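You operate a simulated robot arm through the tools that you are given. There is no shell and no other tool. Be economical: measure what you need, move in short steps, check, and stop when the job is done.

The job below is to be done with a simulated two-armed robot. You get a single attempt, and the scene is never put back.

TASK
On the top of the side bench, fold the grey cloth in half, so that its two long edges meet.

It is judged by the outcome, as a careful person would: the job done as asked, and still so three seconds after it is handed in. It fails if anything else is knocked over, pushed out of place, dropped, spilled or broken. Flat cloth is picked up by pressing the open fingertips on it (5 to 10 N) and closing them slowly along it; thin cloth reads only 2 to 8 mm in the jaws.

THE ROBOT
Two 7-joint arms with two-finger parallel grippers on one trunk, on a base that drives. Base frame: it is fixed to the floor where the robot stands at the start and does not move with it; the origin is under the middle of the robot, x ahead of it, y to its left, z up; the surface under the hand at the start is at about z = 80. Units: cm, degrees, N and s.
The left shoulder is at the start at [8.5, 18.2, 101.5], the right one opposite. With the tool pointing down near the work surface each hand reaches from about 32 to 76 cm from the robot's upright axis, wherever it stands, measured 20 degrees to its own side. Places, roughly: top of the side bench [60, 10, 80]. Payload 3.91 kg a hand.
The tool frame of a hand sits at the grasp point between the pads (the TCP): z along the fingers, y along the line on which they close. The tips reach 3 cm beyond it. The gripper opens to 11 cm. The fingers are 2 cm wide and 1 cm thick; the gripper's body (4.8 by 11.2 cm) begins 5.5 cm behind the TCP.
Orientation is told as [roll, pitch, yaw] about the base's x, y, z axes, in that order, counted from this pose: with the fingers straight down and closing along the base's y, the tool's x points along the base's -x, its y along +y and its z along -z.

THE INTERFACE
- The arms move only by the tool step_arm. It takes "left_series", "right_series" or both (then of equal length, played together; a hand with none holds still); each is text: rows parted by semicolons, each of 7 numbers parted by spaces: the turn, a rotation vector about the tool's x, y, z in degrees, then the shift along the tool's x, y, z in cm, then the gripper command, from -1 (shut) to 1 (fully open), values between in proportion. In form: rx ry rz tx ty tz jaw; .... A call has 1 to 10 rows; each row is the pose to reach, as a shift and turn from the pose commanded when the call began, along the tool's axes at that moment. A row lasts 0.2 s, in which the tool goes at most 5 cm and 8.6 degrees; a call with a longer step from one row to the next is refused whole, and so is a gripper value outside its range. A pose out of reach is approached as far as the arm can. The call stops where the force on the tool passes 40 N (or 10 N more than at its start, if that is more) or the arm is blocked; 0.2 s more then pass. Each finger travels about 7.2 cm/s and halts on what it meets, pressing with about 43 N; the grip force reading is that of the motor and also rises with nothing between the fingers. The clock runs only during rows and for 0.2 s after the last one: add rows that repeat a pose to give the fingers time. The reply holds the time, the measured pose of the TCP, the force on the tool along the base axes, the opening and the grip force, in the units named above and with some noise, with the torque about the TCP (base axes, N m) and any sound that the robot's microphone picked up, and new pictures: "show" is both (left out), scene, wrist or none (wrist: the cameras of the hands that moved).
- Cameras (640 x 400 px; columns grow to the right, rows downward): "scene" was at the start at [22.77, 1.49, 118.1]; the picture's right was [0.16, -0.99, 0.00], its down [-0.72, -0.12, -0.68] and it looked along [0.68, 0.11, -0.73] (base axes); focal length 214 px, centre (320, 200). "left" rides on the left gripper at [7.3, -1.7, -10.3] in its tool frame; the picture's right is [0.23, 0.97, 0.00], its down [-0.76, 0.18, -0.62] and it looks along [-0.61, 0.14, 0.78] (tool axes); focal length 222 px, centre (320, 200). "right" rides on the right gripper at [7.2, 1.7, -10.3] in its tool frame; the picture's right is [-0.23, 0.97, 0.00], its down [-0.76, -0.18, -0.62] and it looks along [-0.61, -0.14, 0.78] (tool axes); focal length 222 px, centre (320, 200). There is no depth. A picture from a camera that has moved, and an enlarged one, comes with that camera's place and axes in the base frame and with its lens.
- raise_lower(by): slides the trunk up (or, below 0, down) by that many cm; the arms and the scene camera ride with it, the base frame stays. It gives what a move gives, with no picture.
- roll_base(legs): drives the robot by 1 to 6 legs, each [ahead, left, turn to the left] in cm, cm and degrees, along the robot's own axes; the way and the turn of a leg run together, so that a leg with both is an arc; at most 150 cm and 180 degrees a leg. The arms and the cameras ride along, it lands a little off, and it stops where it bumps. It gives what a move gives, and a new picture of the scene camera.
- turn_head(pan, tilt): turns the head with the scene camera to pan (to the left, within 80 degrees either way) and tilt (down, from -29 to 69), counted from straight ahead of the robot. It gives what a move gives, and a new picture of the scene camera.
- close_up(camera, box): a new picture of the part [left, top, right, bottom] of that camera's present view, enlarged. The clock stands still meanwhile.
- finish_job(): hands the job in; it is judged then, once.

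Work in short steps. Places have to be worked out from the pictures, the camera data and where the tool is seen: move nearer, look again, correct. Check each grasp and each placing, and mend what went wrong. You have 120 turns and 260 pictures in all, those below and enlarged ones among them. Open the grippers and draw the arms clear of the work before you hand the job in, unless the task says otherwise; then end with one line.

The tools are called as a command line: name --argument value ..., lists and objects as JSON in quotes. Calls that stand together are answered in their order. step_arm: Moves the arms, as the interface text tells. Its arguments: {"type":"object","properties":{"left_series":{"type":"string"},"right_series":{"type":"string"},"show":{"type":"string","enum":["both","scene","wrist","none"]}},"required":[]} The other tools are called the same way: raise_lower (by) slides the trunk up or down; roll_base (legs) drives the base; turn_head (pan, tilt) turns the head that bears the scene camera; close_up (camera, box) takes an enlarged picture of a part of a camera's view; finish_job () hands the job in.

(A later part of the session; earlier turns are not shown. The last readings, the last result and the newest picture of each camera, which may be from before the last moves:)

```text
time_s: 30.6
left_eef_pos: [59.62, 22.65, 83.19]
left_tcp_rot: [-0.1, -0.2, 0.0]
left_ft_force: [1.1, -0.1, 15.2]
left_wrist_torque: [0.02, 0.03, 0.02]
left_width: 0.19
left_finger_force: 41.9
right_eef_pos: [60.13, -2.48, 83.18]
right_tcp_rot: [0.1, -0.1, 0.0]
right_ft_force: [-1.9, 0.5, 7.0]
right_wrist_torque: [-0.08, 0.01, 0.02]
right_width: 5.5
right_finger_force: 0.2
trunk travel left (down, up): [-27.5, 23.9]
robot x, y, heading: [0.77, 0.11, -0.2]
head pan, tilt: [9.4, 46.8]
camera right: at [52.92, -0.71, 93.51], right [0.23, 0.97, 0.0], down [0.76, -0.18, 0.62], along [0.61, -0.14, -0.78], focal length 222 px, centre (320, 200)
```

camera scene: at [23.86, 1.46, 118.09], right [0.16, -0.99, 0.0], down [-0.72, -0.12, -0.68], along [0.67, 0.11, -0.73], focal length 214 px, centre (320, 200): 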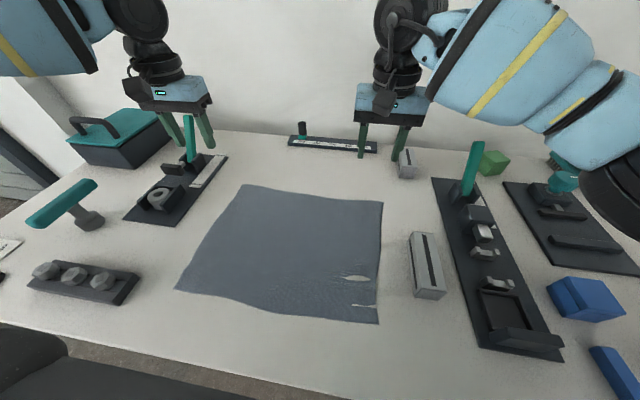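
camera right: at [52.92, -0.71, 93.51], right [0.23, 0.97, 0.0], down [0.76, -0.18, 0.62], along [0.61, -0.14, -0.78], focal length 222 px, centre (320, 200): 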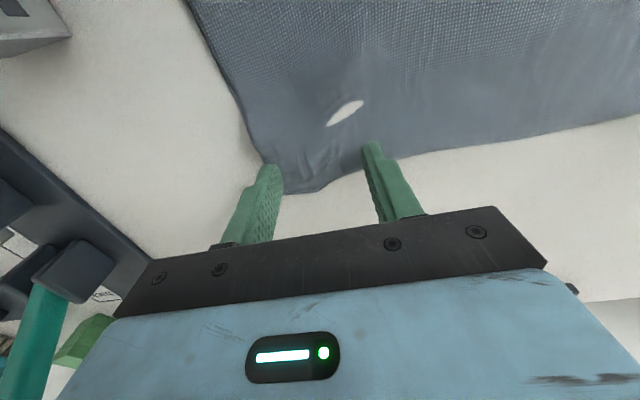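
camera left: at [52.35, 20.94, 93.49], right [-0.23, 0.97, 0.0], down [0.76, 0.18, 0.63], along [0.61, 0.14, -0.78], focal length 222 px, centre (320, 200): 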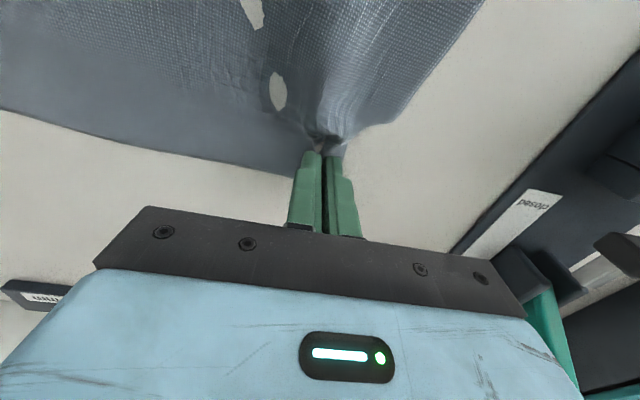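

At 7 N, both tips are on the cloth at the corner. I'll close slowly while moving inward.

step_arm --right_series "0 0 0 0 0.1 0.03 -0.05; 0 0 0 0 0.25 0.03 -0.1; 0 0 0 0 0.4 0.03 -0.15; 0 0 0 0 0.5 0.03 -0.2; 0 0 0 0 0.65 0.03 -0.25; 0 0 0 0 0.8 0.03 -0.3; 0 0 0 0 0.9 0.03 -0.35; 0 0 0 0 1.05 0.03 -0.4; 0 0 0 0 1.2 0.03 -0.45; 0 0 0 0 1.3 0.03 -0.5" --show "none"

step_arm --right_series "0 0 0 0 0.12 0 -0.55; 0 0 0 0 0.24 0 -0.6; 0 0 0 0 0.36 0 -0.65; 0 0 0 0 0.48 0 -0.7; 0 0 0 0 0.6 0 -0.76; 0 0 0 0 0.72 0 -0.82; 0 0 0 0 0.84 0 -0.88; 0 0 0 0 0.95 0 -0.94; 0 0 0 0 1 0 -1; 0 0 0 0 1 0 -1" --show "wrist"

```text
time_s: 32.8
left_eef_pos: [59.44, 22.47, 83.2]
left_tcp_rot: [0.0, -0.1, 0.0]
left_ft_force: [2.0, -0.4, 8.5]
left_wrist_torque: [0.02, 0.02, 0.01]
left_width: 0.18
left_finger_force: 41.4
right_eef_pos: [60.06, -1.16, 83.11]
right_tcp_rot: [0.0, -0.2, -0.2]
right_ft_force: [-0.7, -2.8, 22.8]
right_wrist_torque: [-0.11, 0.13, -0.01]
right_width: 2.66
right_finger_force: 0.0
trunk travel left (down, up): [-27.5, 23.9]
robot x, y, heading: [0.83, 0.33, -0.0]
head pan, tilt: [9.4, 46.8]
```

```text
time_s: 35.0
left_eef_pos: [59.47, 22.55, 83.19]
left_tcp_rot: [0.0, -0.1, 0.1]
left_ft_force: [-0.3, -0.4, 5.2]
left_wrist_torque: [0.02, 0.0, 0.0]
left_width: 0.19
left_finger_force: 41.7
right_eef_pos: [60.02, -0.09, 83.13]
right_tcp_rot: [0.0, -0.3, -0.2]
right_ft_force: [1.4, -5.2, 24.6]
right_wrist_torque: [-0.11, 0.06, 0.02]
right_width: 1.13
right_finger_force: 42.5
trunk travel left (down, up): [-27.5, 23.9]
robot x, y, heading: [0.96, 0.09, -0.2]
head pan, tilt: [9.4, 46.8]
camera right: at [52.87, 1.56, 93.49], right [0.23, 0.97, 0.0], down [0.76, -0.18, 0.63], along [0.61, -0.14, -0.78], focal length 222 px, centre (320, 200)
```

right: 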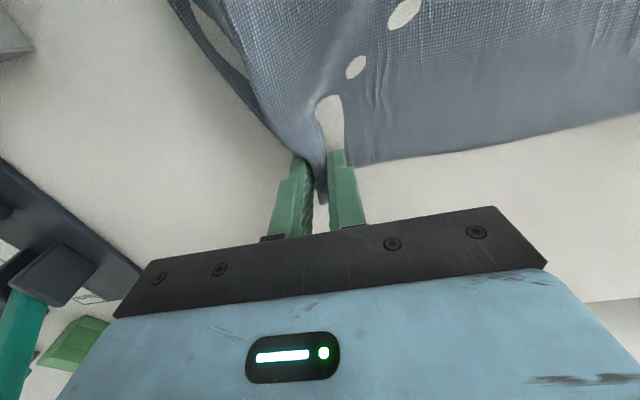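

The right now holds a thick bunch (11 mm) and the left 1.9 mm. I'll lift both 5 cm to check.

step_arm --left_series "0 0 0 0 0 -1 -1; 0 0 0 0 0 -2 -1; 0 0 0 0 0 -3.5 -1; 0 0 0 0 0 -5 -1; 0 0 0 0 0 -5 -1" --right_series "0 0 0 0 0 -1 -1; 0 0 0 0 0 -2 -1; 0 0 0 0 0 -3.5 -1; 0 0 0 0 0 -5 -1; 0 0 0 0 0 -5 -1"

```text
time_s: 36.2
left_eef_pos: [59.69, 22.66, 88.02]
left_tcp_rot: [0.0, 0.0, 0.0]
left_ft_force: [0.0, -0.5, -0.3]
left_wrist_torque: [0.0, -0.01, 0.02]
left_width: 0.17
left_finger_force: 41.4
right_eef_pos: [60.24, -0.28, 88.05]
right_tcp_rot: [0.0, 0.0, -0.1]
right_ft_force: [0.0, -0.5, -0.1]
right_wrist_torque: [0.05, 0.02, -0.03]
right_width: 0.26
right_finger_force: 42.4
trunk travel left (down, up): [-27.5, 23.9]
robot x, y, heading: [0.94, -0.23, -0.1]
head pan, tilt: [9.4, 46.8]
camera scene: at [23.79, 1.46, 118.1], right [0.16, -0.99, 0.0], down [-0.72, -0.12, -0.68], along [0.68, 0.11, -0.73], focal length 214 px, centre (320, 200)
camera right: at [53.05, 1.63, 98.36], right [0.23, 0.97, 0.0], down [0.76, -0.18, 0.62], along [0.61, -0.14, -0.78], focal length 222 px, centre (320, 200)
camera left: at [52.49, 21.0, 98.38], right [-0.23, 0.97, 0.0], down [0.76, 0.18, 0.62], along [0.61, 0.14, -0.78], focal length 222 px, centre (320, 200)
```

scene: 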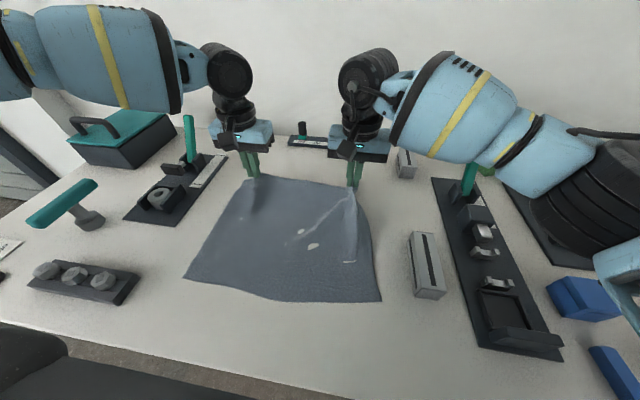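
right: 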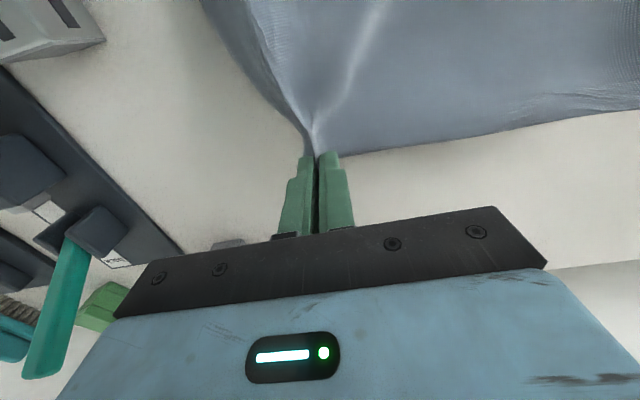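
left: 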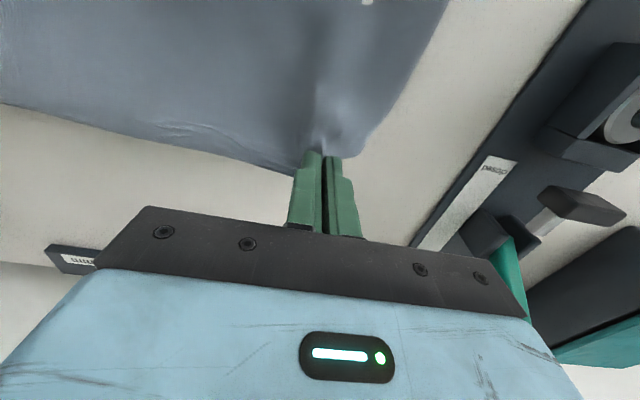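

Both hands hold right at the far edge, and the cloth follows. Its near edge now lies at about x = 36–38. I'll spread the hands, raise and start back, tilting the fingers forward so the edge turns over with the fold.

step_arm --left_series "0 0 0 0.3 0.2 -1 -1; 0 -3 0 0.8 0.4 -2.2 -1; 0 -6 0 1.4 0.7 -3.2 -1; 0 -9 0 2 0.9 -4 -1; 0 -12 0 2.8 1.1 -4.8 -1; 0 -15 0 3.6 1.3 -5.5 -1; 0 -18 0 4.4 1.5 -6 -1; 0 -21 0 5.2 1.6 -6.4 -1; 0 -24 0 6 1.7 -6.7 -1; 0 -25 0 6 1.7 -6.7 -1" --right_series "0 0 0 0.3 -0.3 -1 -1; 0 -3 0 0.8 -0.6 -2.2 -1; 0 -6 0 1.4 -0.9 -3.2 -1; 0 -9 0 2 -1.2 -4 -1; 0 -12 0 2.8 -1.6 -4.8 -1; 0 -15 0 3.6 -2 -5.5 -1; 0 -18 0 4.4 -2.3 -6 -1; 0 -21 0 5.2 -2.5 -6.4 -1; 0 -24 0 6 -2.7 -6.7 -1; 0 -25 0 6 -2.7 -6.7 -1"

```text
time_s: 38.4
left_eef_pos: [53.68, 24.05, 94.76]
left_tcp_rot: [-0.4, -25.3, -0.1]
left_ft_force: [-1.6, -34.9, -1.0]
left_wrist_torque: [-0.74, 0.06, -0.93]
left_width: 0.51
left_finger_force: 42.7
right_eef_pos: [54.18, -2.52, 94.7]
right_tcp_rot: [0.6, -25.1, 0.0]
right_ft_force: [1.0, 34.8, 0.8]
right_wrist_torque: [0.96, -0.03, 0.55]
right_width: 0.24
right_finger_force: 42.4
trunk travel left (down, up): [-27.5, 23.9]
robot x, y, heading: [1.21, -0.08, -0.2]
head pan, tilt: [9.4, 46.8]
camera scene: at [23.79, 1.46, 118.1], right [0.16, -0.99, 0.0], down [-0.72, -0.12, -0.68], along [0.68, 0.11, -0.73], focal length 214 px, centre (320, 200)
camera right: at [43.29, -0.83, 101.04], right [0.2, 0.97, 0.1], down [0.43, -0.18, 0.89], along [0.88, -0.13, -0.45], focal length 222 px, centre (320, 200)
camera left: at [42.76, 22.51, 101.13], right [-0.2, 0.97, -0.1], down [0.42, 0.18, 0.89], along [0.88, 0.13, -0.45], focal length 222 px, centre (320, 200)
```

scene: 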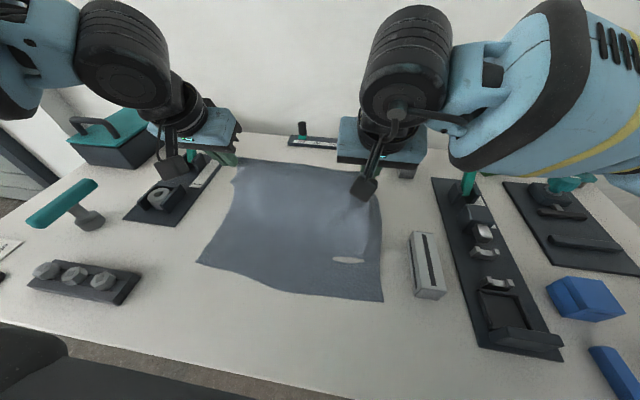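
right: 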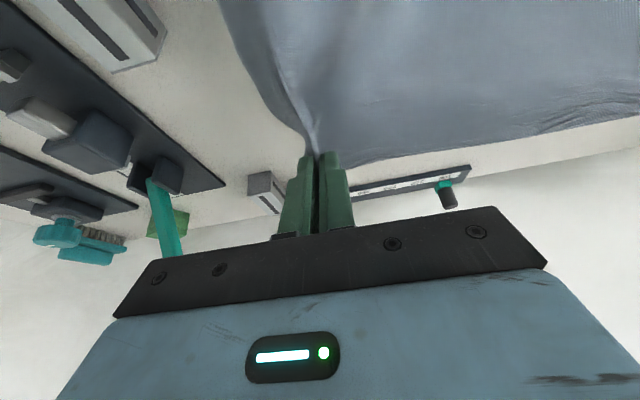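
left: 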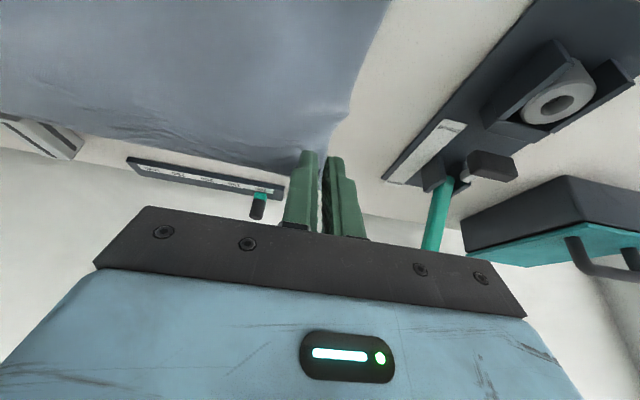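

The edge is pulled too tight between the hands (35 N), so I'll bring them back toward each other.

step_arm --left_series "0 0 0 0 -0.5 0 -1; 0 0 0 0 -1 0 -1; 0 0 0 0 -1 0 -1" --right_series "0 0 0 0 0.5 0 -1; 0 0 0 0 1 0 -1; 0 0 0 0 1 0 -1" --show "none"

```text
time_s: 39.2
left_eef_pos: [53.73, 23.36, 94.73]
left_tcp_rot: [0.0, -25.1, 0.1]
left_ft_force: [-0.2, -14.6, -0.7]
left_wrist_torque: [-0.33, 0.03, -0.41]
left_width: 0.16
left_finger_force: 41.8
right_eef_pos: [54.33, -1.84, 94.62]
right_tcp_rot: [0.0, -25.0, -0.2]
right_ft_force: [-0.3, 13.8, 0.4]
right_wrist_torque: [0.4, -0.03, 0.23]
right_width: 0.24
right_finger_force: 42.4
trunk travel left (down, up): [-27.5, 23.9]
robot x, y, heading: [1.3, -0.09, -0.2]
head pan, tilt: [9.4, 46.8]
```

Still 14 N, so I'll ease another 0.7 cm on each hand while moving back 5 cm.

step_arm --left_series "0 0 0 1 -0.4 -0.75 -1; 0 0 0 2 -0.7 -1.5 -1; 0 0 0 3 -0.7 -2.2 -1; 0 0 0 4.1 -0.7 -3 -1; 0 0 0 4.1 -0.7 -3 -1" --right_series "0 0 0 1 0.4 -0.75 -1; 0 0 0 2 0.7 -1.5 -1; 0 0 0 3 0.7 -2.2 -1; 0 0 0 4.1 0.7 -3 -1; 0 0 0 4.1 0.7 -3 -1" --show "scene"

roll_base --legs '[[-9, 0, 0]]'

```text
time_s: 40.4
left_eef_pos: [48.71, 22.54, 95.79]
left_tcp_rot: [-0.1, -25.0, 0.0]
left_ft_force: [-0.3, 0.0, -1.1]
left_wrist_torque: [0.04, 0.03, 0.0]
left_width: 0.16
left_finger_force: 42.0
right_eef_pos: [49.28, -1.06, 95.64]
right_tcp_rot: [0.0, -25.1, -0.2]
right_ft_force: [-0.3, 0.7, -0.5]
right_wrist_torque: [0.0, 0.01, -0.02]
right_width: 0.22
right_finger_force: 42.1
trunk travel left (down, up): [-27.5, 23.9]
robot x, y, heading: [0.84, 0.25, -0.3]
head pan, tilt: [9.4, 46.8]
camera scene: at [23.8, 1.46, 118.1], right [0.16, -0.99, 0.0], down [-0.72, -0.12, -0.68], along [0.68, 0.11, -0.73], focal length 214 px, centre (320, 200)
```

scene: 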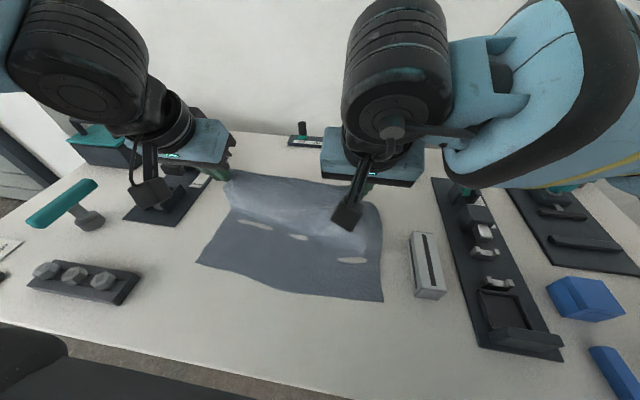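

```text
time_s: 41.5
left_eef_pos: [39.62, 22.63, 95.77]
left_tcp_rot: [-0.1, -25.1, 0.0]
left_ft_force: [-1.5, -0.6, 0.1]
left_wrist_torque: [0.03, 0.02, 0.0]
left_width: 0.2
left_finger_force: 41.6
right_eef_pos: [40.11, -1.03, 95.58]
right_tcp_rot: [0.1, -25.0, -0.1]
right_ft_force: [0.1, 0.1, 0.3]
right_wrist_torque: [0.04, 0.02, 0.01]
right_width: 0.22
right_finger_force: 41.7
trunk travel left (down, up): [-27.5, 23.9]
robot x, y, heading: [-7.94, -0.08, -0.1]
head pan, tilt: [9.4, 46.8]
camera scene: at [14.73, 1.47, 118.12], right [0.16, -0.99, 0.0], down [-0.72, -0.12, -0.68], along [0.68, 0.11, -0.73], focal length 214 px, centre (320, 200)
```

scene: 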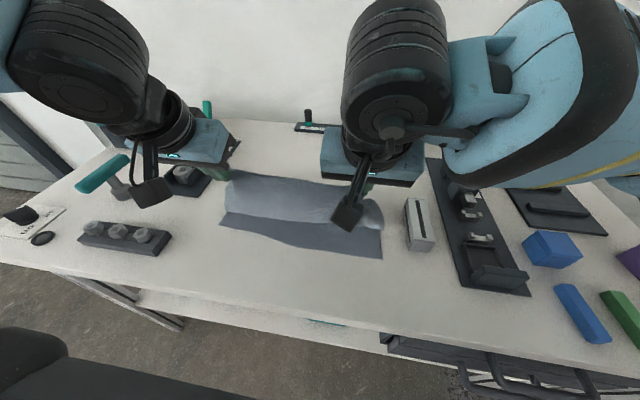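

The hands are now above the near edge and the cloth has folded over. I'll lower 6 cm with more tilt, then look from the wrists.

step_arm --left_series "0 -4 0 0.8 0.1 1.8 -1; 0 -8 0 1.6 0.2 3.6 -1; 0 -12 0 2.54 0.3 5.44 -1; 0 -12 0 2.54 0.3 5.44 -1" --right_series "0 -4 0 1.6 -0.1 1.5 -1; 0 -8 0 3.2 -0.2 2.9 -1; 0 -12 0 4.8 -0.3 4.38 -1; 0 -12 0 4.8 -0.3 4.38 -1"

```text
time_s: 42.5
left_eef_pos: [39.63, 22.87, 89.6]
left_tcp_rot: [0.1, -37.0, 0.0]
left_ft_force: [-1.5, -4.2, 0.1]
left_wrist_torque: [-0.08, 0.03, -0.12]
left_width: 0.17
left_finger_force: 41.8
right_eef_pos: [37.83, -1.44, 89.59]
right_tcp_rot: [0.1, -37.0, -0.2]
right_ft_force: [0.3, 4.2, -0.3]
right_wrist_torque: [0.14, -0.03, 0.12]
right_width: 0.24
right_finger_force: 42.8
trunk travel left (down, up): [-27.5, 23.9]
robot x, y, heading: [-8.05, -0.44, -0.2]
head pan, tilt: [9.4, 46.8]
camera scene: at [14.78, 1.46, 118.11], right [0.16, -0.99, 0.0], down [-0.72, -0.12, -0.68], along [0.68, 0.11, -0.73], focal length 214 px, centre (320, 200)
camera right: at [25.83, 0.4, 93.51], right [0.18, 0.97, 0.14], down [0.23, -0.18, 0.96], along [0.96, -0.14, -0.26], focal length 222 px, centre (320, 200)
camera left: at [27.68, 21.28, 93.63], right [-0.18, 0.97, -0.14], down [0.23, 0.18, 0.96], along [0.96, 0.14, -0.26], focal length 222 px, centre (320, 200)
```

scene: 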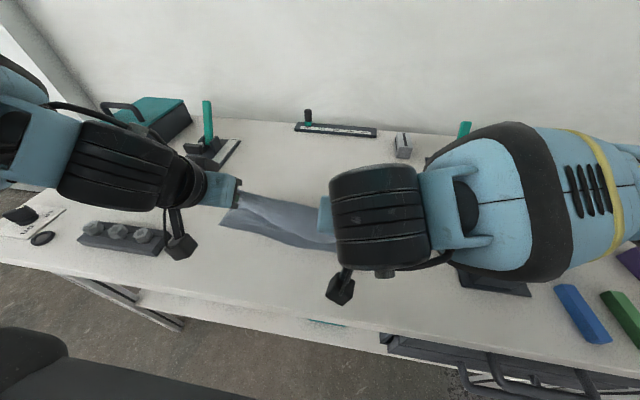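
right: 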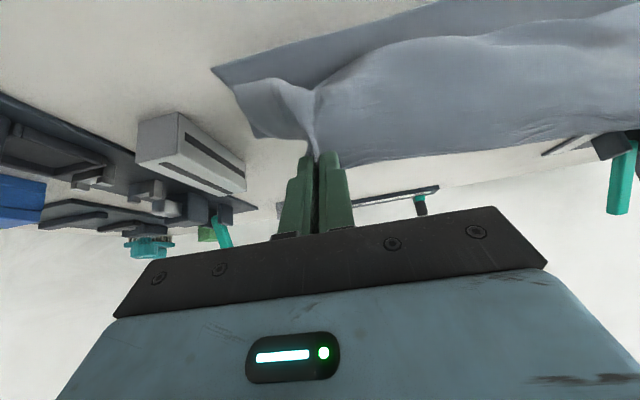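
left: 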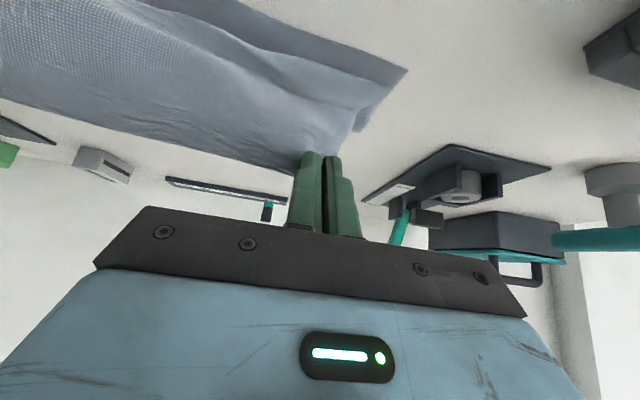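

The bottom near edge runs from (37, -7.3) to (39.4, 28), and the held edge lines up a bit above it. I'll lower until the tips are just above the bottom layer.

step_arm --left_series "0 0 0 1.5 0 1.4 -1; 0 0 0 3 0 2.8 -1; 0 0 0 4.47 0 4.27 -1; 0 0 0 4.47 0 4.27 -1" --right_series "0 0 0 1.6 0 1.3 -1; 0 0 0 3.2 0 2.6 -1; 0 0 0 4.79 0 4.03 -1; 0 0 0 4.79 0 4.03 -1"

```text
time_s: 43.5
left_eef_pos: [38.67, 22.98, 83.73]
left_tcp_rot: [0.1, -37.1, 0.0]
left_ft_force: [-1.7, -5.1, 0.8]
left_wrist_torque: [-0.06, 0.0, -0.12]
left_width: 0.17
left_finger_force: 41.3
right_eef_pos: [36.29, -1.34, 83.53]
right_tcp_rot: [0.1, -37.1, -0.3]
right_ft_force: [1.7, 4.6, 11.9]
right_wrist_torque: [0.16, -0.09, 0.1]
right_width: 0.24
right_finger_force: 42.7
trunk travel left (down, up): [-27.5, 23.9]
robot x, y, heading: [-7.97, -0.02, -0.2]
head pan, tilt: [9.4, 46.8]
camera scene: at [14.75, 1.47, 118.13], right [0.16, -0.99, 0.0], down [-0.72, -0.12, -0.68], along [0.68, 0.11, -0.73], focal length 214 px, centre (320, 200)
camera right: at [24.41, 0.44, 87.51], right [0.18, 0.97, 0.14], down [0.23, -0.18, 0.96], along [0.96, -0.14, -0.26], focal length 222 px, centre (320, 200)
camera left: at [26.64, 21.3, 87.53], right [-0.18, 0.97, -0.14], down [0.23, 0.18, 0.96], along [0.96, 0.14, -0.26], focal length 222 px, centre (320, 200)
```

scene: 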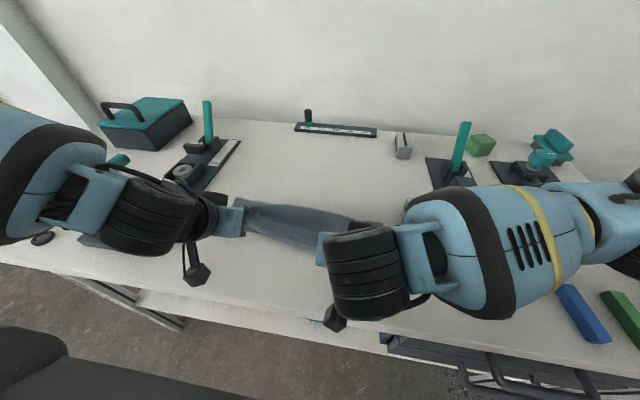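
right: 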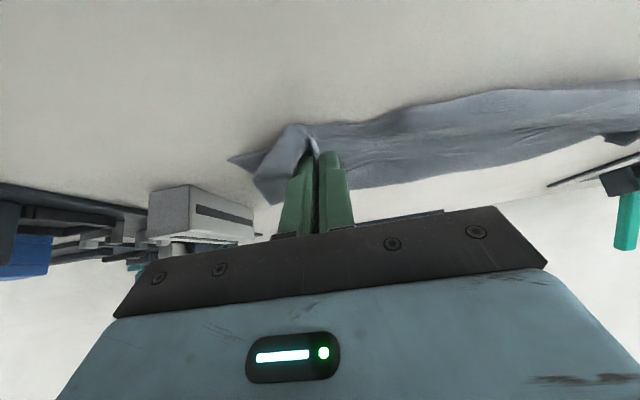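
left: 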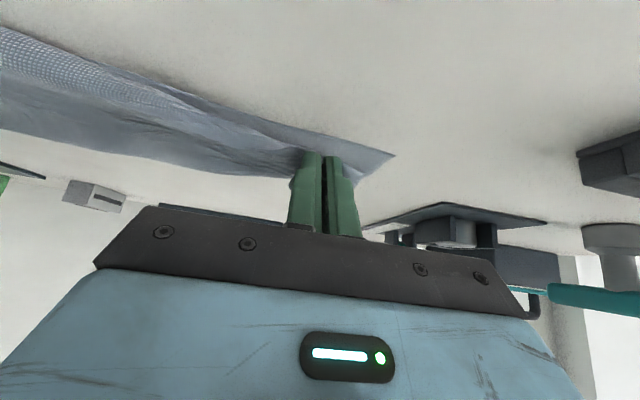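

The tips now rest on the bottom layer, in line with its edge. I'll open gently and draw the hands back along the fingers.

step_arm --left_series "0 0 0 0 0 0 -0.9; 0 0 0 0 0 0 -0.75; 0 0 0 0 0 0 -0.6; 0 0 0 0 0 -0.5 -0.6; 0 0 0 0 0 -1.5 -0.6; 0 0 0 0 0 -3 -0.6; 0 0 0 -1 0 -5 -0.6; 0 0 0 -3 0 -7 -0.6; 0 0 0 -6 0 -9 -0.6; 0 0 0 -9 0 -10 -0.6" --right_series "0 0 0 0 0 -0.1 -0.9; 0 0 0 0 0 -0.1 -0.75; 0 0 0 0 0 -0.1 -0.6; 0 0 0 0 0 -0.5 -0.6; 0 0 0 0 0 -1.5 -0.6; 0 0 0 0 0 -3 -0.6; 0 0 0 -1 0 -5 -0.6; 0 0 0 -3 0 -7 -0.6; 0 0 0 -6 0 -9 -0.6; 0 0 0 -9 0 -10 -0.6"

```text
time_s: 45.7
left_eef_pos: [39.95, 22.87, 97.11]
left_tcp_rot: [0.1, -36.9, -0.1]
left_ft_force: [0.0, -0.2, -0.1]
left_wrist_torque: [0.0, 0.01, 0.02]
left_width: 2.19
left_finger_force: 0.1
left hand out of reach, approached as far as the arm can: row 6, 7
right_eef_pos: [37.66, -1.22, 97.09]
right_tcp_rot: [0.2, -37.0, -0.2]
right_ft_force: [0.5, 0.0, 0.3]
right_wrist_torque: [-0.01, 0.01, 0.0]
right_width: 2.18
right_finger_force: 0.1
trunk travel left (down, up): [-27.5, 23.9]
robot x, y, heading: [-7.69, -0.17, -0.0]
head pan, tilt: [9.4, 46.8]
camera scene: at [14.81, 1.45, 118.1], right [0.16, -0.99, 0.0], down [-0.72, -0.12, -0.68], along [0.68, 0.11, -0.73], focal length 214 px, centre (320, 200)
camera right: at [25.68, 0.42, 101.0], right [0.18, 0.97, 0.14], down [0.23, -0.18, 0.96], along [0.95, -0.14, -0.26], focal length 222 px, centre (320, 200)
camera left: at [27.92, 21.28, 100.94], right [-0.18, 0.97, -0.14], down [0.23, 0.18, 0.96], along [0.96, 0.14, -0.26], focal length 222 px, centre (320, 200)
```

scene: 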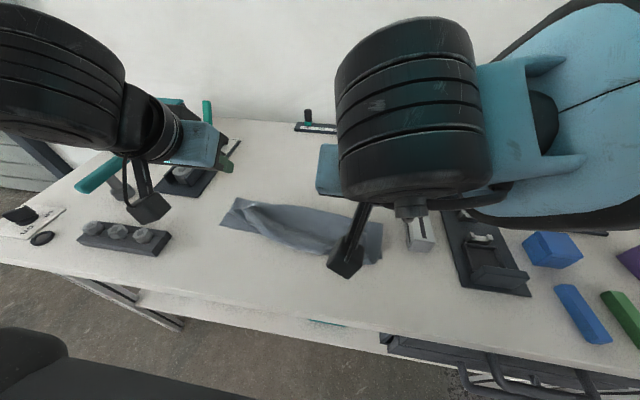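
right: 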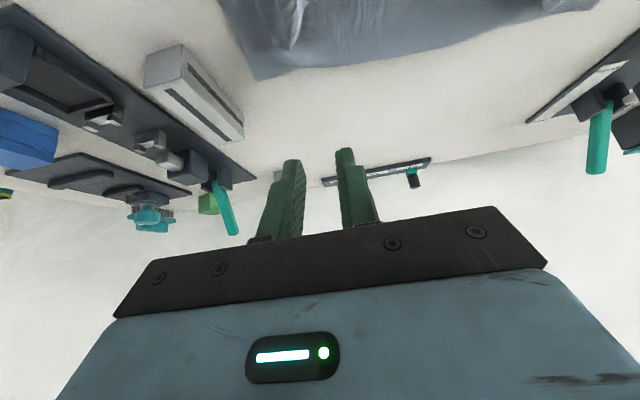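
left: 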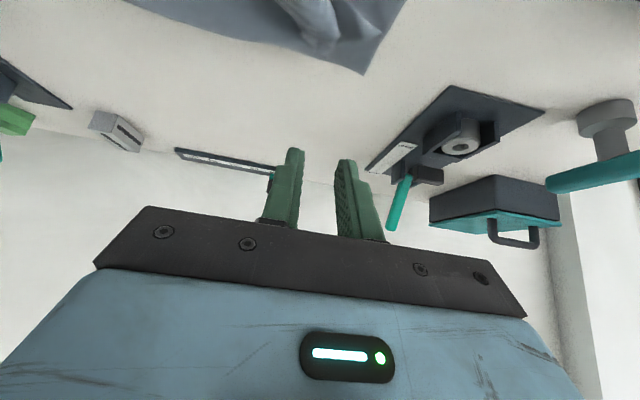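

Both hands let go cleanly. I'll level them and move them aside to see the result.

step_arm --left_series "0 6 0 0 3 0 -0.6; 0 12 0 0 6 0 -0.6; 0 18 0 0 9 0 -0.6; 0 24 0 0 12 0 -0.6; 0 30 0 0 12 0 -0.6; 0 37 0 0 12 0 -0.6" --right_series "0 6 0 0 -3 0 -0.6; 0 12 0 0 -6 0 -0.6; 0 18 0 0 -9 0 -0.6; 0 24 0 0 -12 0 -0.6; 0 30 0 0 -15 0 -0.6; 0 37 0 0 -18 0 -0.6" --show "none"

close_up --camera "scene" --box '[180, 160, 420, 310]'

```text
time_s: 47.1
left_eef_pos: [39.99, 34.91, 97.05]
left_tcp_rot: [0.0, 0.0, -0.1]
left_ft_force: [0.8, 0.3, -0.6]
left_wrist_torque: [0.01, -0.01, 0.04]
left_width: 2.18
left_finger_force: 0.2
right_eef_pos: [37.44, -19.51, 96.98]
right_tcp_rot: [0.0, 0.1, -0.2]
right_ft_force: [0.9, 0.1, 1.1]
right_wrist_torque: [0.0, -0.02, 0.04]
right_width: 2.18
right_finger_force: 0.1
trunk travel left (down, up): [-27.5, 23.9]
robot x, y, heading: [-7.89, 0.1, 0.1]
head pan, tilt: [9.4, 46.8]
```

```text
2.67 times, centred on (300, 235) of scene
camera zoom: at [14.84, 1.42, 118.1], right [0.16, -0.99, 0.0], down [-0.72, -0.12, -0.68], along [0.68, 0.11, -0.73], focal length 572 px, centre (373, 107)
```

zoom: 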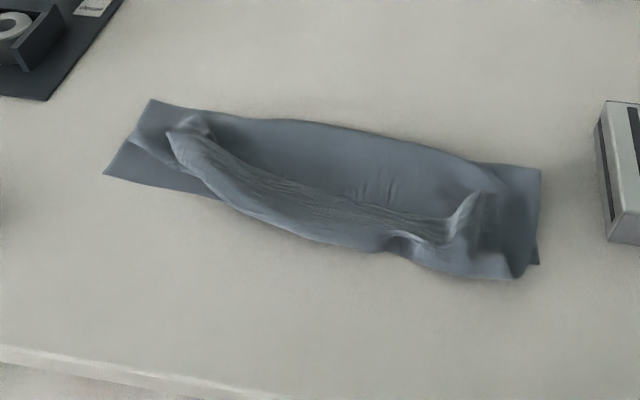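

The cloth is folded, but the hem of the top layer is turned back and the crease needs checking. I'll drive forward a little and tilt the head down for a better look.

roll_base --legs '[[7, 0, 0]]'

turn_head --pan 12 --tilt 60

close_up --camera "scene" --box '[180, 100, 420, 250]'

```text
time_s: 48.1
left_eef_pos: [47.05, 34.93, 97.07]
left_tcp_rot: [0.1, -0.1, 0.0]
left_ft_force: [1.0, -0.5, -0.6]
left_wrist_torque: [0.01, 0.01, -0.01]
left_width: 2.18
left_finger_force: 0.0
right_eef_pos: [44.58, -19.32, 97.04]
right_tcp_rot: [0.1, 0.0, -0.2]
right_ft_force: [0.0, 0.6, -0.6]
right_wrist_torque: [0.02, 0.01, 0.02]
right_width: 2.2
right_finger_force: 0.0
trunk travel left (down, up): [-27.5, 23.9]
robot x, y, heading: [-0.89, 0.07, -0.1]
head pan, tilt: [9.4, 46.8]
camera scene: at [21.93, 1.47, 118.09], right [0.16, -0.99, 0.0], down [-0.72, -0.12, -0.68], along [0.67, 0.11, -0.73], focal length 214 px, centre (320, 200)
```

scene: 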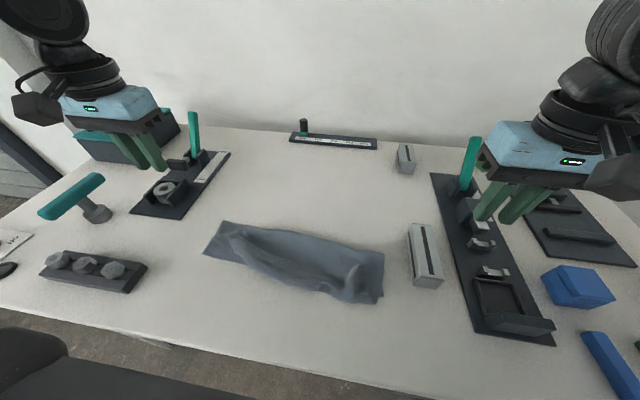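

```text
time_s: 48.9
left_eef_pos: [46.91, 35.0, 97.0]
left_tcp_rot: [0.1, 0.0, 0.0]
left_ft_force: [-0.1, -0.1, 0.1]
left_wrist_torque: [0.0, 0.03, -0.04]
left_width: 2.19
left_finger_force: 0.0
right_eef_pos: [44.46, -19.41, 97.02]
right_tcp_rot: [0.0, 0.0, -0.1]
right_ft_force: [0.7, 0.4, -0.5]
right_wrist_torque: [-0.01, 0.0, 0.01]
right_width: 2.19
right_finger_force: 0.0
trunk travel left (down, up): [-27.5, 23.9]
robot x, y, heading: [-1.07, -0.18, -0.3]
head pan, tilt: [12.0, 60.0]
camera scene: at [20.47, 1.56, 116.42], right [0.21, -0.98, 0.0], down [-0.85, -0.18, -0.5], along [0.49, 0.1, -0.87], focal length 214 px, centre (320, 200)
```

scene: 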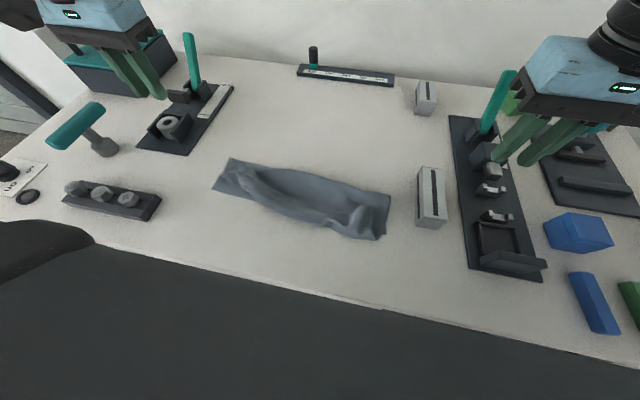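

```text
2.67 times, centred on (300, 175) of scene
camera zoom: at [20.47, 1.56, 116.42], right [0.21, -0.98, 0.0], down [-0.85, -0.18, -0.5], along [0.49, 0.1, -0.87], focal length 572 px, centre (373, 267)
```

zoom: 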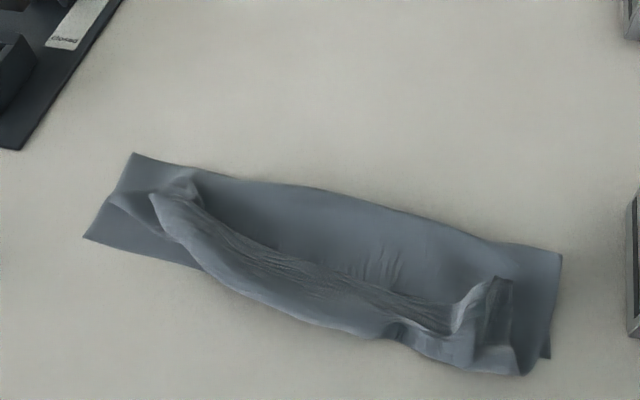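

The top hem is turned back by about 4 cm and the crease sits too near, at x ≈ 46. First I'll unroll the hem: with jaws wide as a comb, I'll set the fingers down behind the free edge and sweep toward me.

step_arm --left_series "0 0 0 0 -4 0 1; 0 0 0 0.2 -8 0 1; 0 0 0 0.4 -12 1 1; 0 0 0 0.4 -15 4 1; 0 0 0 0.4 -15 8 1; 0 0 0 0.4 -15 11 1; 0 0 0 0.4 -15 11 1" --right_series "0 0 0 0 5 0 1; 0 0 0 0.2 10 0 1; 0 0 0 0.4 15 1 1; 0 0 0 0.4 20 4 1; 0 0 0 0.4 20.4 8 1; 0 0 0 0.4 20.4 11 1; 0 0 0 0.4 20.4 11 1"

```text
refused: row 3 steps farther than a row can; nothing moved
```

step_arm --left_series "0 0 0 0 -4 0 1; 0 0 0 0.2 -8 0 1; 0 0 0 0.4 -12 1 1; 0 0 0 0.4 -15 3 1; 0 0 0 0.4 -15 5 1; 0 0 0 0.4 -15 8 1; 0 0 0 0.4 -15 11 1; 0 0 0 0.4 -15 11 1" --right_series "0 0 0 0 4.5 0 1; 0 0 0 0.2 9 0 1; 0 0 0 0.4 13.5 1 1; 0 0 0 0.4 17.5 3 1; 0 0 0 0.4 20.4 5 1; 0 0 0 0.4 20.4 8 1; 0 0 0 0.4 20.4 11 1; 0 0 0 0.4 20.4 11 1"

```text
time_s: 50.7
left_eef_pos: [46.55, 20.01, 85.94]
left_tcp_rot: [0.1, -0.1, 0.1]
left_ft_force: [0.8, 0.3, 0.0]
left_wrist_torque: [-0.01, 0.03, 0.01]
left_width: 10.98
left_finger_force: 0.0
right_eef_pos: [44.07, 1.01, 86.05]
right_tcp_rot: [0.0, 0.0, -0.2]
right_ft_force: [-0.2, 0.8, 0.6]
right_wrist_torque: [-0.01, 0.01, 0.0]
right_width: 11.01
right_finger_force: 0.0
trunk travel left (down, up): [-27.5, 23.9]
robot x, y, heading: [-0.9, 0.05, 0.0]
head pan, tilt: [12.0, 60.0]
camera scene: at [20.45, 1.55, 116.42], right [0.21, -0.98, 0.0], down [-0.85, -0.18, -0.5], along [0.49, 0.1, -0.87], focal length 214 px, centre (320, 200)
camera right: at [36.94, 2.76, 96.49], right [0.23, 0.97, 0.0], down [0.76, -0.18, 0.62], along [0.61, -0.14, -0.78], focal length 222 px, centre (320, 200)
camera left: at [39.34, 18.38, 96.38], right [-0.23, 0.97, 0.0], down [0.76, 0.18, 0.62], along [0.61, 0.14, -0.78], focal length 222 px, centre (320, 200)
```

scene: 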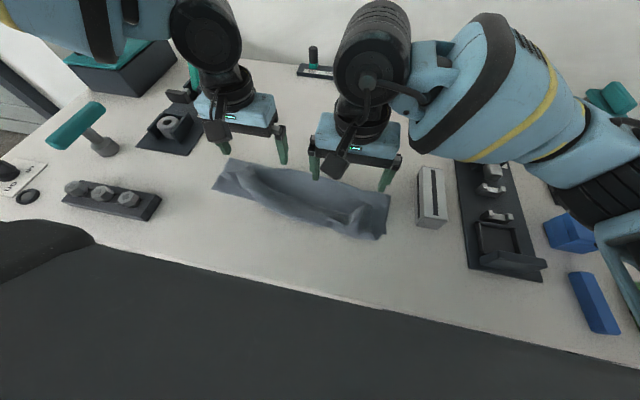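
right: 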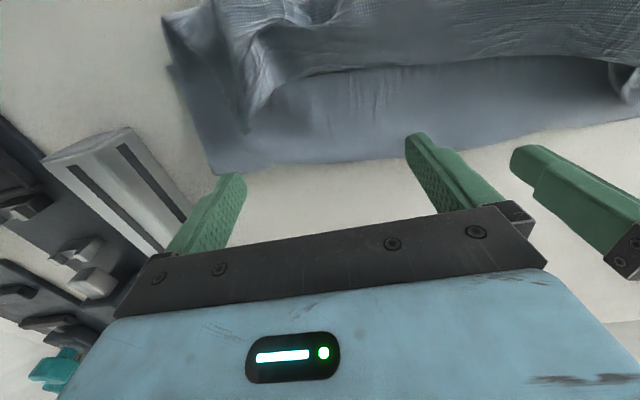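
left: 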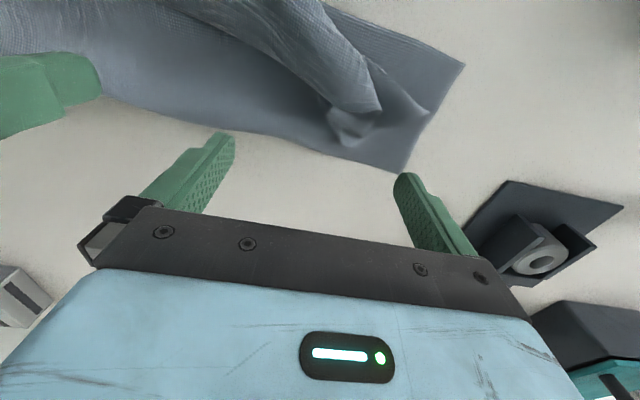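

The wrist views show the flap clearly: its free edge runs from (42.5, 22.5) through (39, 3) to (41, -4). I'll shift the comb to suit, lower to just above the top layer, and sweep toward me.

step_arm --left_series "0 0 0 0.8 -4 0 1; 0 0 0 0.8 -4 1.5 1; 0 0 0 0.8 -4 2.3 1; 0 0 0 1.8 -4 2.3 1; 0 0 0 2.8 -4 2.3 1; 0 0 0 3.8 -4 2.3 1; 0 0 0 4.8 -4 2.3 1; 0 0 0 5.8 -4 2.3 1; 0 0 0 6.8 -4 2.3 1; 0 0 0 7.8 -4 2.2 1" --right_series "0 0 0 0.4 0.5 0 1; 0 0 0 0.4 0.5 1.5 1; 0 0 0 0.4 0.5 2.4 1; 0 0 0 1 0.5 2.4 1; 0 0 0 1.8 0.5 2.4 1; 0 0 0 2.6 0.5 2.4 1; 0 0 0 3.4 0.5 2.4 1; 0 0 0 4.2 0.5 2.4 1; 0 0 0 5 0.5 2.4 1; 0 0 0 5.8 0.5 2.3 1"

```text
time_s: 52.9
left_eef_pos: [38.59, 15.98, 83.73]
left_tcp_rot: [0.0, -0.2, 0.0]
left_ft_force: [-0.3, 0.7, -0.4]
left_wrist_torque: [0.02, 0.01, 0.01]
left_width: 11.0
left_finger_force: 0.2
right_eef_pos: [38.23, 1.58, 83.76]
right_tcp_rot: [0.0, 0.0, -0.1]
right_ft_force: [-0.2, -0.3, -0.4]
right_wrist_torque: [-0.03, -0.02, 0.01]
right_width: 11.04
right_finger_force: 0.1
trunk travel left (down, up): [-27.5, 23.9]
robot x, y, heading: [-1.14, -0.2, -0.3]
head pan, tilt: [12.0, 60.0]
camera scene: at [20.46, 1.56, 116.42], right [0.21, -0.98, 0.0], down [-0.85, -0.18, -0.5], along [0.49, 0.1, -0.87], focal length 214 px, centre (320, 200)
camera right: at [31.17, 3.3, 94.14], right [0.23, 0.97, 0.0], down [0.76, -0.18, 0.62], along [0.61, -0.14, -0.78], focal length 222 px, centre (320, 200)
camera left: at [31.49, 14.3, 94.25], right [-0.23, 0.97, 0.0], down [0.76, 0.18, 0.62], along [0.61, 0.14, -0.78], focal length 222 px, centre (320, 200)
```

scene: 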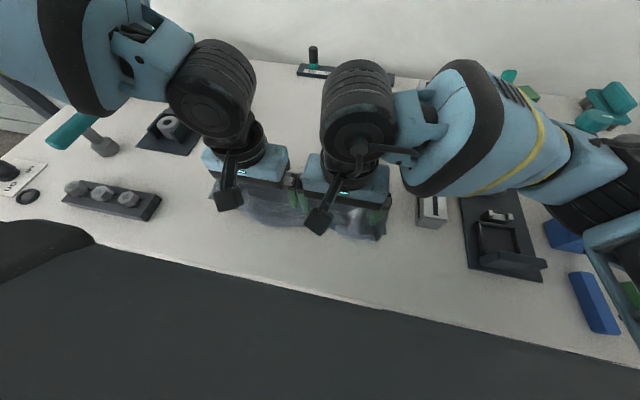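
right: 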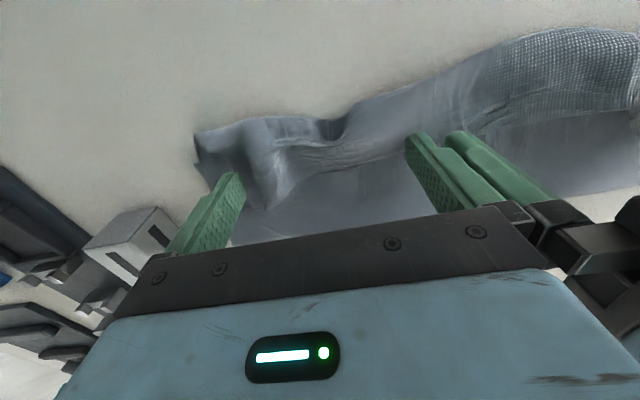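
left: 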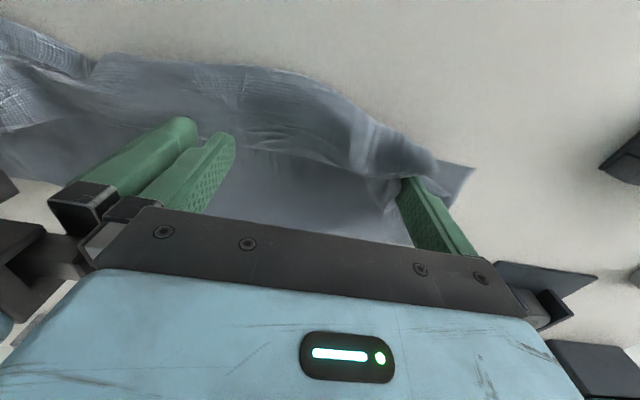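

The fingers are pushing the flap up and toward me. I'll keep going 5 cm, then lift and look.

step_arm --left_series "0 0 0 1 0 0 1; 0 0 0 2 0 0 1; 0 0 0 3 0 0 1; 0 0 0 4 0 0 1; 0 0 0 5 0 0 1; 0 0 0 5.5 0 0 1; 0 0 0 5 0 -3 1; 0 0 0 3 0 -7 1; 0 0 0 0 0 -10 1" --right_series "0 0 0 1 0 0 1; 0 0 0 2 0 0 1; 0 0 0 3 0 0 1; 0 0 0 4 0 0 1; 0 0 0 5 0 0 1; 0 0 0 5.5 0 0 1; 0 0 0 5 0 -3 1; 0 0 0 3 0 -7 1; 0 0 0 0 0 -10 1"

```text
time_s: 54.9
left_eef_pos: [38.94, 16.06, 93.82]
left_tcp_rot: [0.0, -0.1, 0.0]
left_ft_force: [-0.9, 0.8, 0.4]
left_wrist_torque: [0.01, 0.01, 0.01]
left_width: 11.01
left_finger_force: 0.1
right_eef_pos: [38.46, 1.4, 93.72]
right_tcp_rot: [0.0, 0.0, -0.2]
right_ft_force: [0.5, 0.3, -0.1]
right_wrist_torque: [0.01, 0.04, 0.01]
right_width: 10.96
right_finger_force: 0.1
trunk travel left (down, up): [-27.5, 23.9]
robot x, y, heading: [-0.89, -0.18, 0.0]
head pan, tilt: [12.0, 60.0]
camera scene: at [20.53, 1.55, 116.4], right [0.21, -0.98, 0.0], down [-0.85, -0.18, -0.5], along [0.49, 0.1, -0.87], focal length 214 px, centre (320, 200)
camera right: at [31.26, 3.23, 104.14], right [0.23, 0.97, 0.0], down [0.76, -0.18, 0.62], along [0.61, -0.14, -0.78], focal length 222 px, centre (320, 200)
camera left: at [31.62, 14.37, 104.19], right [-0.23, 0.97, 0.0], down [0.76, 0.18, 0.62], along [0.61, 0.14, -0.78], focal length 222 px, centre (320, 200)
```

scene: 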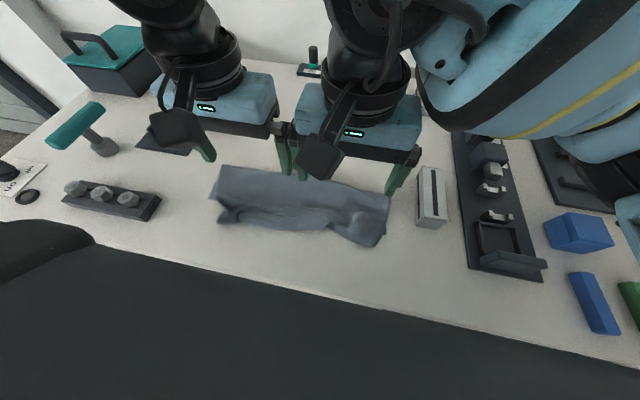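
right: 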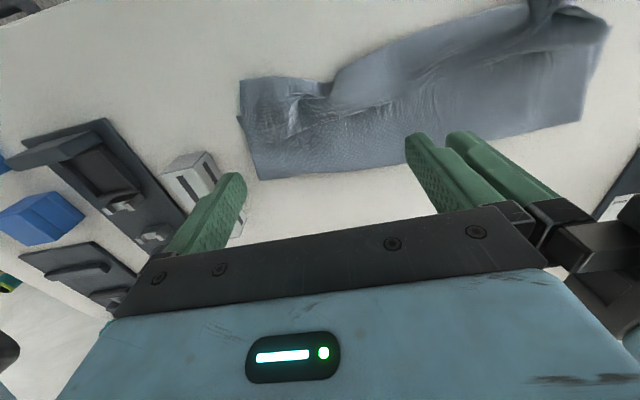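
left: 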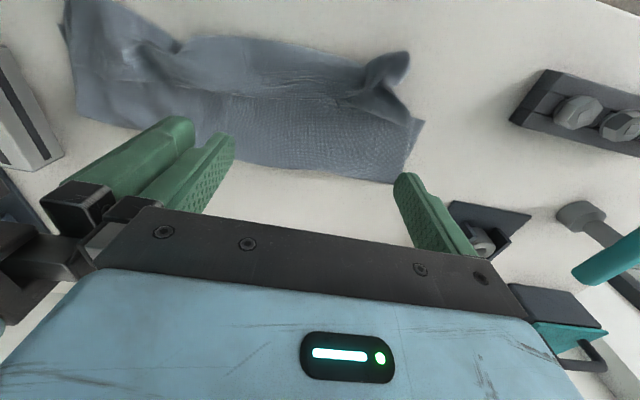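

close_up --camera "scene" --box '[190, 140, 410, 270]'

```text
2.91 times, centred on (300, 205) of scene
camera zoom: at [20.53, 1.55, 116.4], right [0.21, -0.98, 0.0], down [-0.85, -0.18, -0.5], along [0.49, 0.1, -0.87], focal length 624 px, centre (378, 186)
```

zoom: 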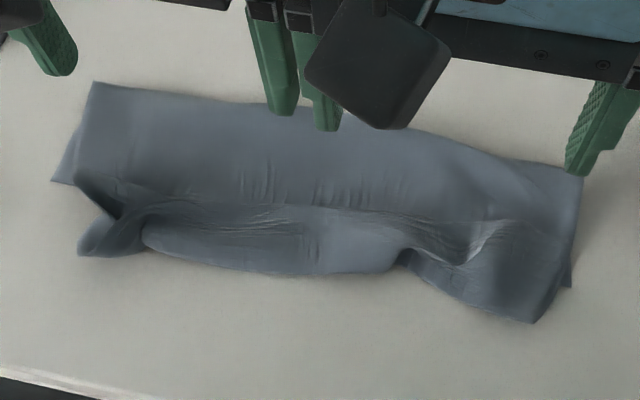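

The flap has mostly come out, overhanging the lower edge, with a twist left at the left corner and a small roll on the right. One more lower sweep over the near part should flatten it.

step_arm --left_series "0 0 0 -1.5 2 0 1; 0 0 0 -1.5 4 3 1; 0 0 0 -1.5 4 7 1; 0 0 0 -1.5 4 10.3 1; 0 0 0 0 4 10.4 1; 0 0 0 1.5 4 10.4 1; 0 0 0 3 4 10.4 1; 0 0 0 4.5 4 10.4 1; 0 0 0 6 4 10.4 1; 0 0 0 7.5 4 10.4 1" --right_series "0 0 0 -1.5 -0.3 0 1; 0 0 0 -3 -0.7 3 1; 0 0 0 -3 -0.7 7 1; 0 0 0 -3 -0.7 10.2 1; 0 0 0 -1.5 -0.7 10.3 1; 0 0 0 0 -0.7 10.3 1; 0 0 0 2 -0.7 10.3 1; 0 0 0 3.5 -0.7 10.3 1; 0 0 0 5 -0.7 10.3 1; 0 0 0 6.5 -0.7 10.3 1" --show "none"

step_arm --left_series "0 0 0 1 0 0 1; 0 0 0 1 0 -3 1; 0 0 0 -1 2 -7 1; 0 0 0 -3 5 -10 1; 0 0 0 -3 9 -11 1; 0 0 0 -3 13 -11 1" --right_series "0 0 0 1 0 0 1; 0 0 0 1 0 -3 1; 0 0 0 -1 -2 -7 1; 0 0 0 -3 -5 -10 1; 0 0 0 -3 -9 -11 1; 0 0 0 -3 -13 -11 1" --show "wrist"

close_up --camera "scene" --box '[190, 140, 410, 270]'

```text
time_s: 57.1
left_eef_pos: [32.64, 19.65, 83.34]
left_tcp_rot: [0.1, 0.1, 0.0]
left_ft_force: [0.3, 0.1, -0.6]
left_wrist_torque: [0.03, -0.01, -0.01]
left_width: 11.0
left_finger_force: 0.0
left hand out of reach, approached as far as the arm can: row 10
right_eef_pos: [31.96, 0.81, 83.46]
right_tcp_rot: [-0.1, 0.0, -0.3]
right_ft_force: [-0.1, 0.1, -1.1]
right_wrist_torque: [-0.03, 0.03, 0.01]
right_width: 10.99
right_finger_force: 0.0
trunk travel left (down, up): [-27.5, 23.9]
robot x, y, heading: [-0.66, 0.11, -0.1]
head pan, tilt: [12.0, 60.0]
```

```text
time_s: 58.5
left_eef_pos: [35.56, 32.72, 94.6]
left_tcp_rot: [0.0, 0.0, 0.0]
left_ft_force: [0.5, 0.1, -0.1]
left_wrist_torque: [0.0, -0.03, 0.05]
left_width: 11.01
left_finger_force: 0.0
left hand out of reach, approached as far as the arm can: row 1, 2
right_eef_pos: [34.75, -12.26, 94.31]
right_tcp_rot: [0.0, 0.0, -0.1]
right_ft_force: [-0.3, 0.4, 0.3]
right_wrist_torque: [0.01, -0.03, -0.03]
right_width: 11.0
right_finger_force: 0.0
trunk travel left (down, up): [-27.5, 23.9]
robot x, y, heading: [-0.77, 0.38, 0.2]
head pan, tilt: [12.0, 60.0]
camera right: at [27.55, -10.45, 104.81], right [0.23, 0.97, 0.0], down [0.76, -0.18, 0.62], along [0.61, -0.14, -0.78], focal length 222 px, centre (320, 200)
camera left: at [28.27, 31.04, 104.92], right [-0.23, 0.97, 0.0], down [0.76, 0.18, 0.62], along [0.61, 0.14, -0.78], focal length 222 px, centre (320, 200)
```

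right: 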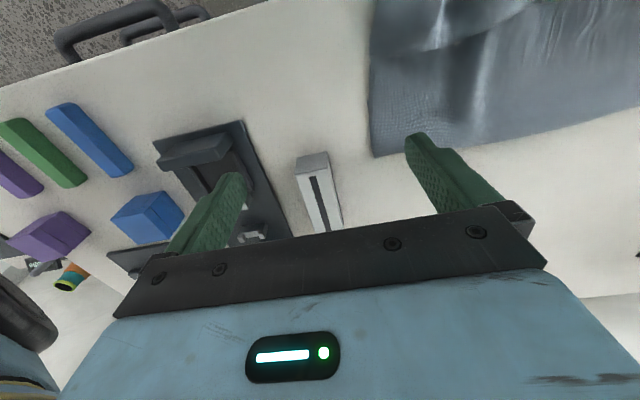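
left: 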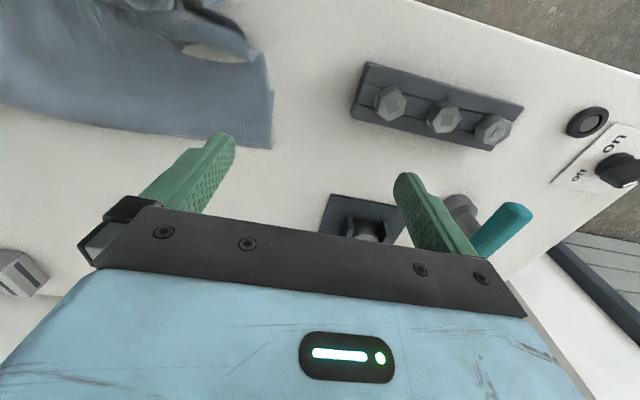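

```text
2.91 times, centred on (300, 205) of scene
camera zoom: at [20.45, 1.55, 116.42], right [0.21, -0.98, 0.0], down [-0.85, -0.18, -0.5], along [0.49, 0.1, -0.87], focal length 624 px, centre (378, 186)
```

zoom: 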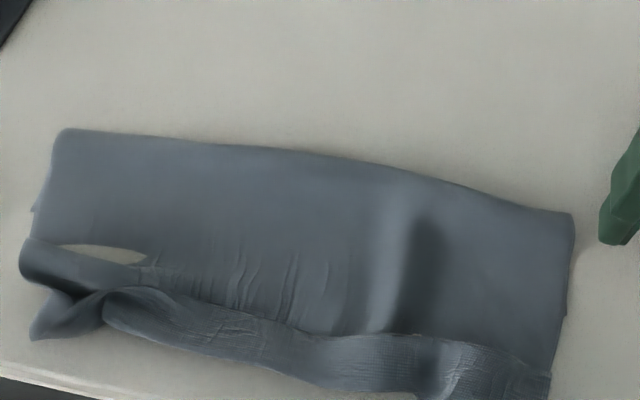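

close_up --camera "scene" --box '[180, 150, 420, 300]'

```text
2.67 times, centred on (300, 225) of scene
camera zoom: at [20.45, 1.55, 116.42], right [0.21, -0.98, 0.0], down [-0.85, -0.18, -0.5], along [0.49, 0.1, -0.87], focal length 572 px, centre (373, 133)
```

zoom: 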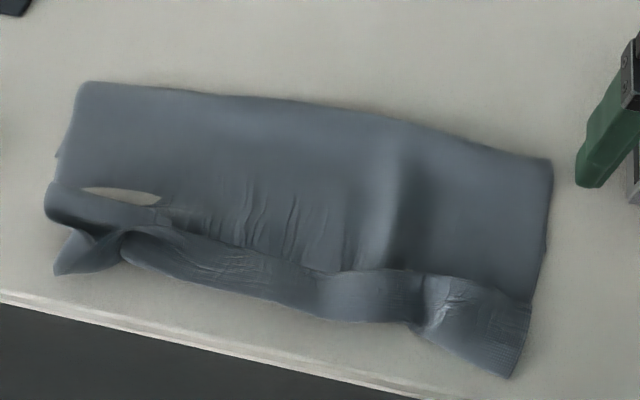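

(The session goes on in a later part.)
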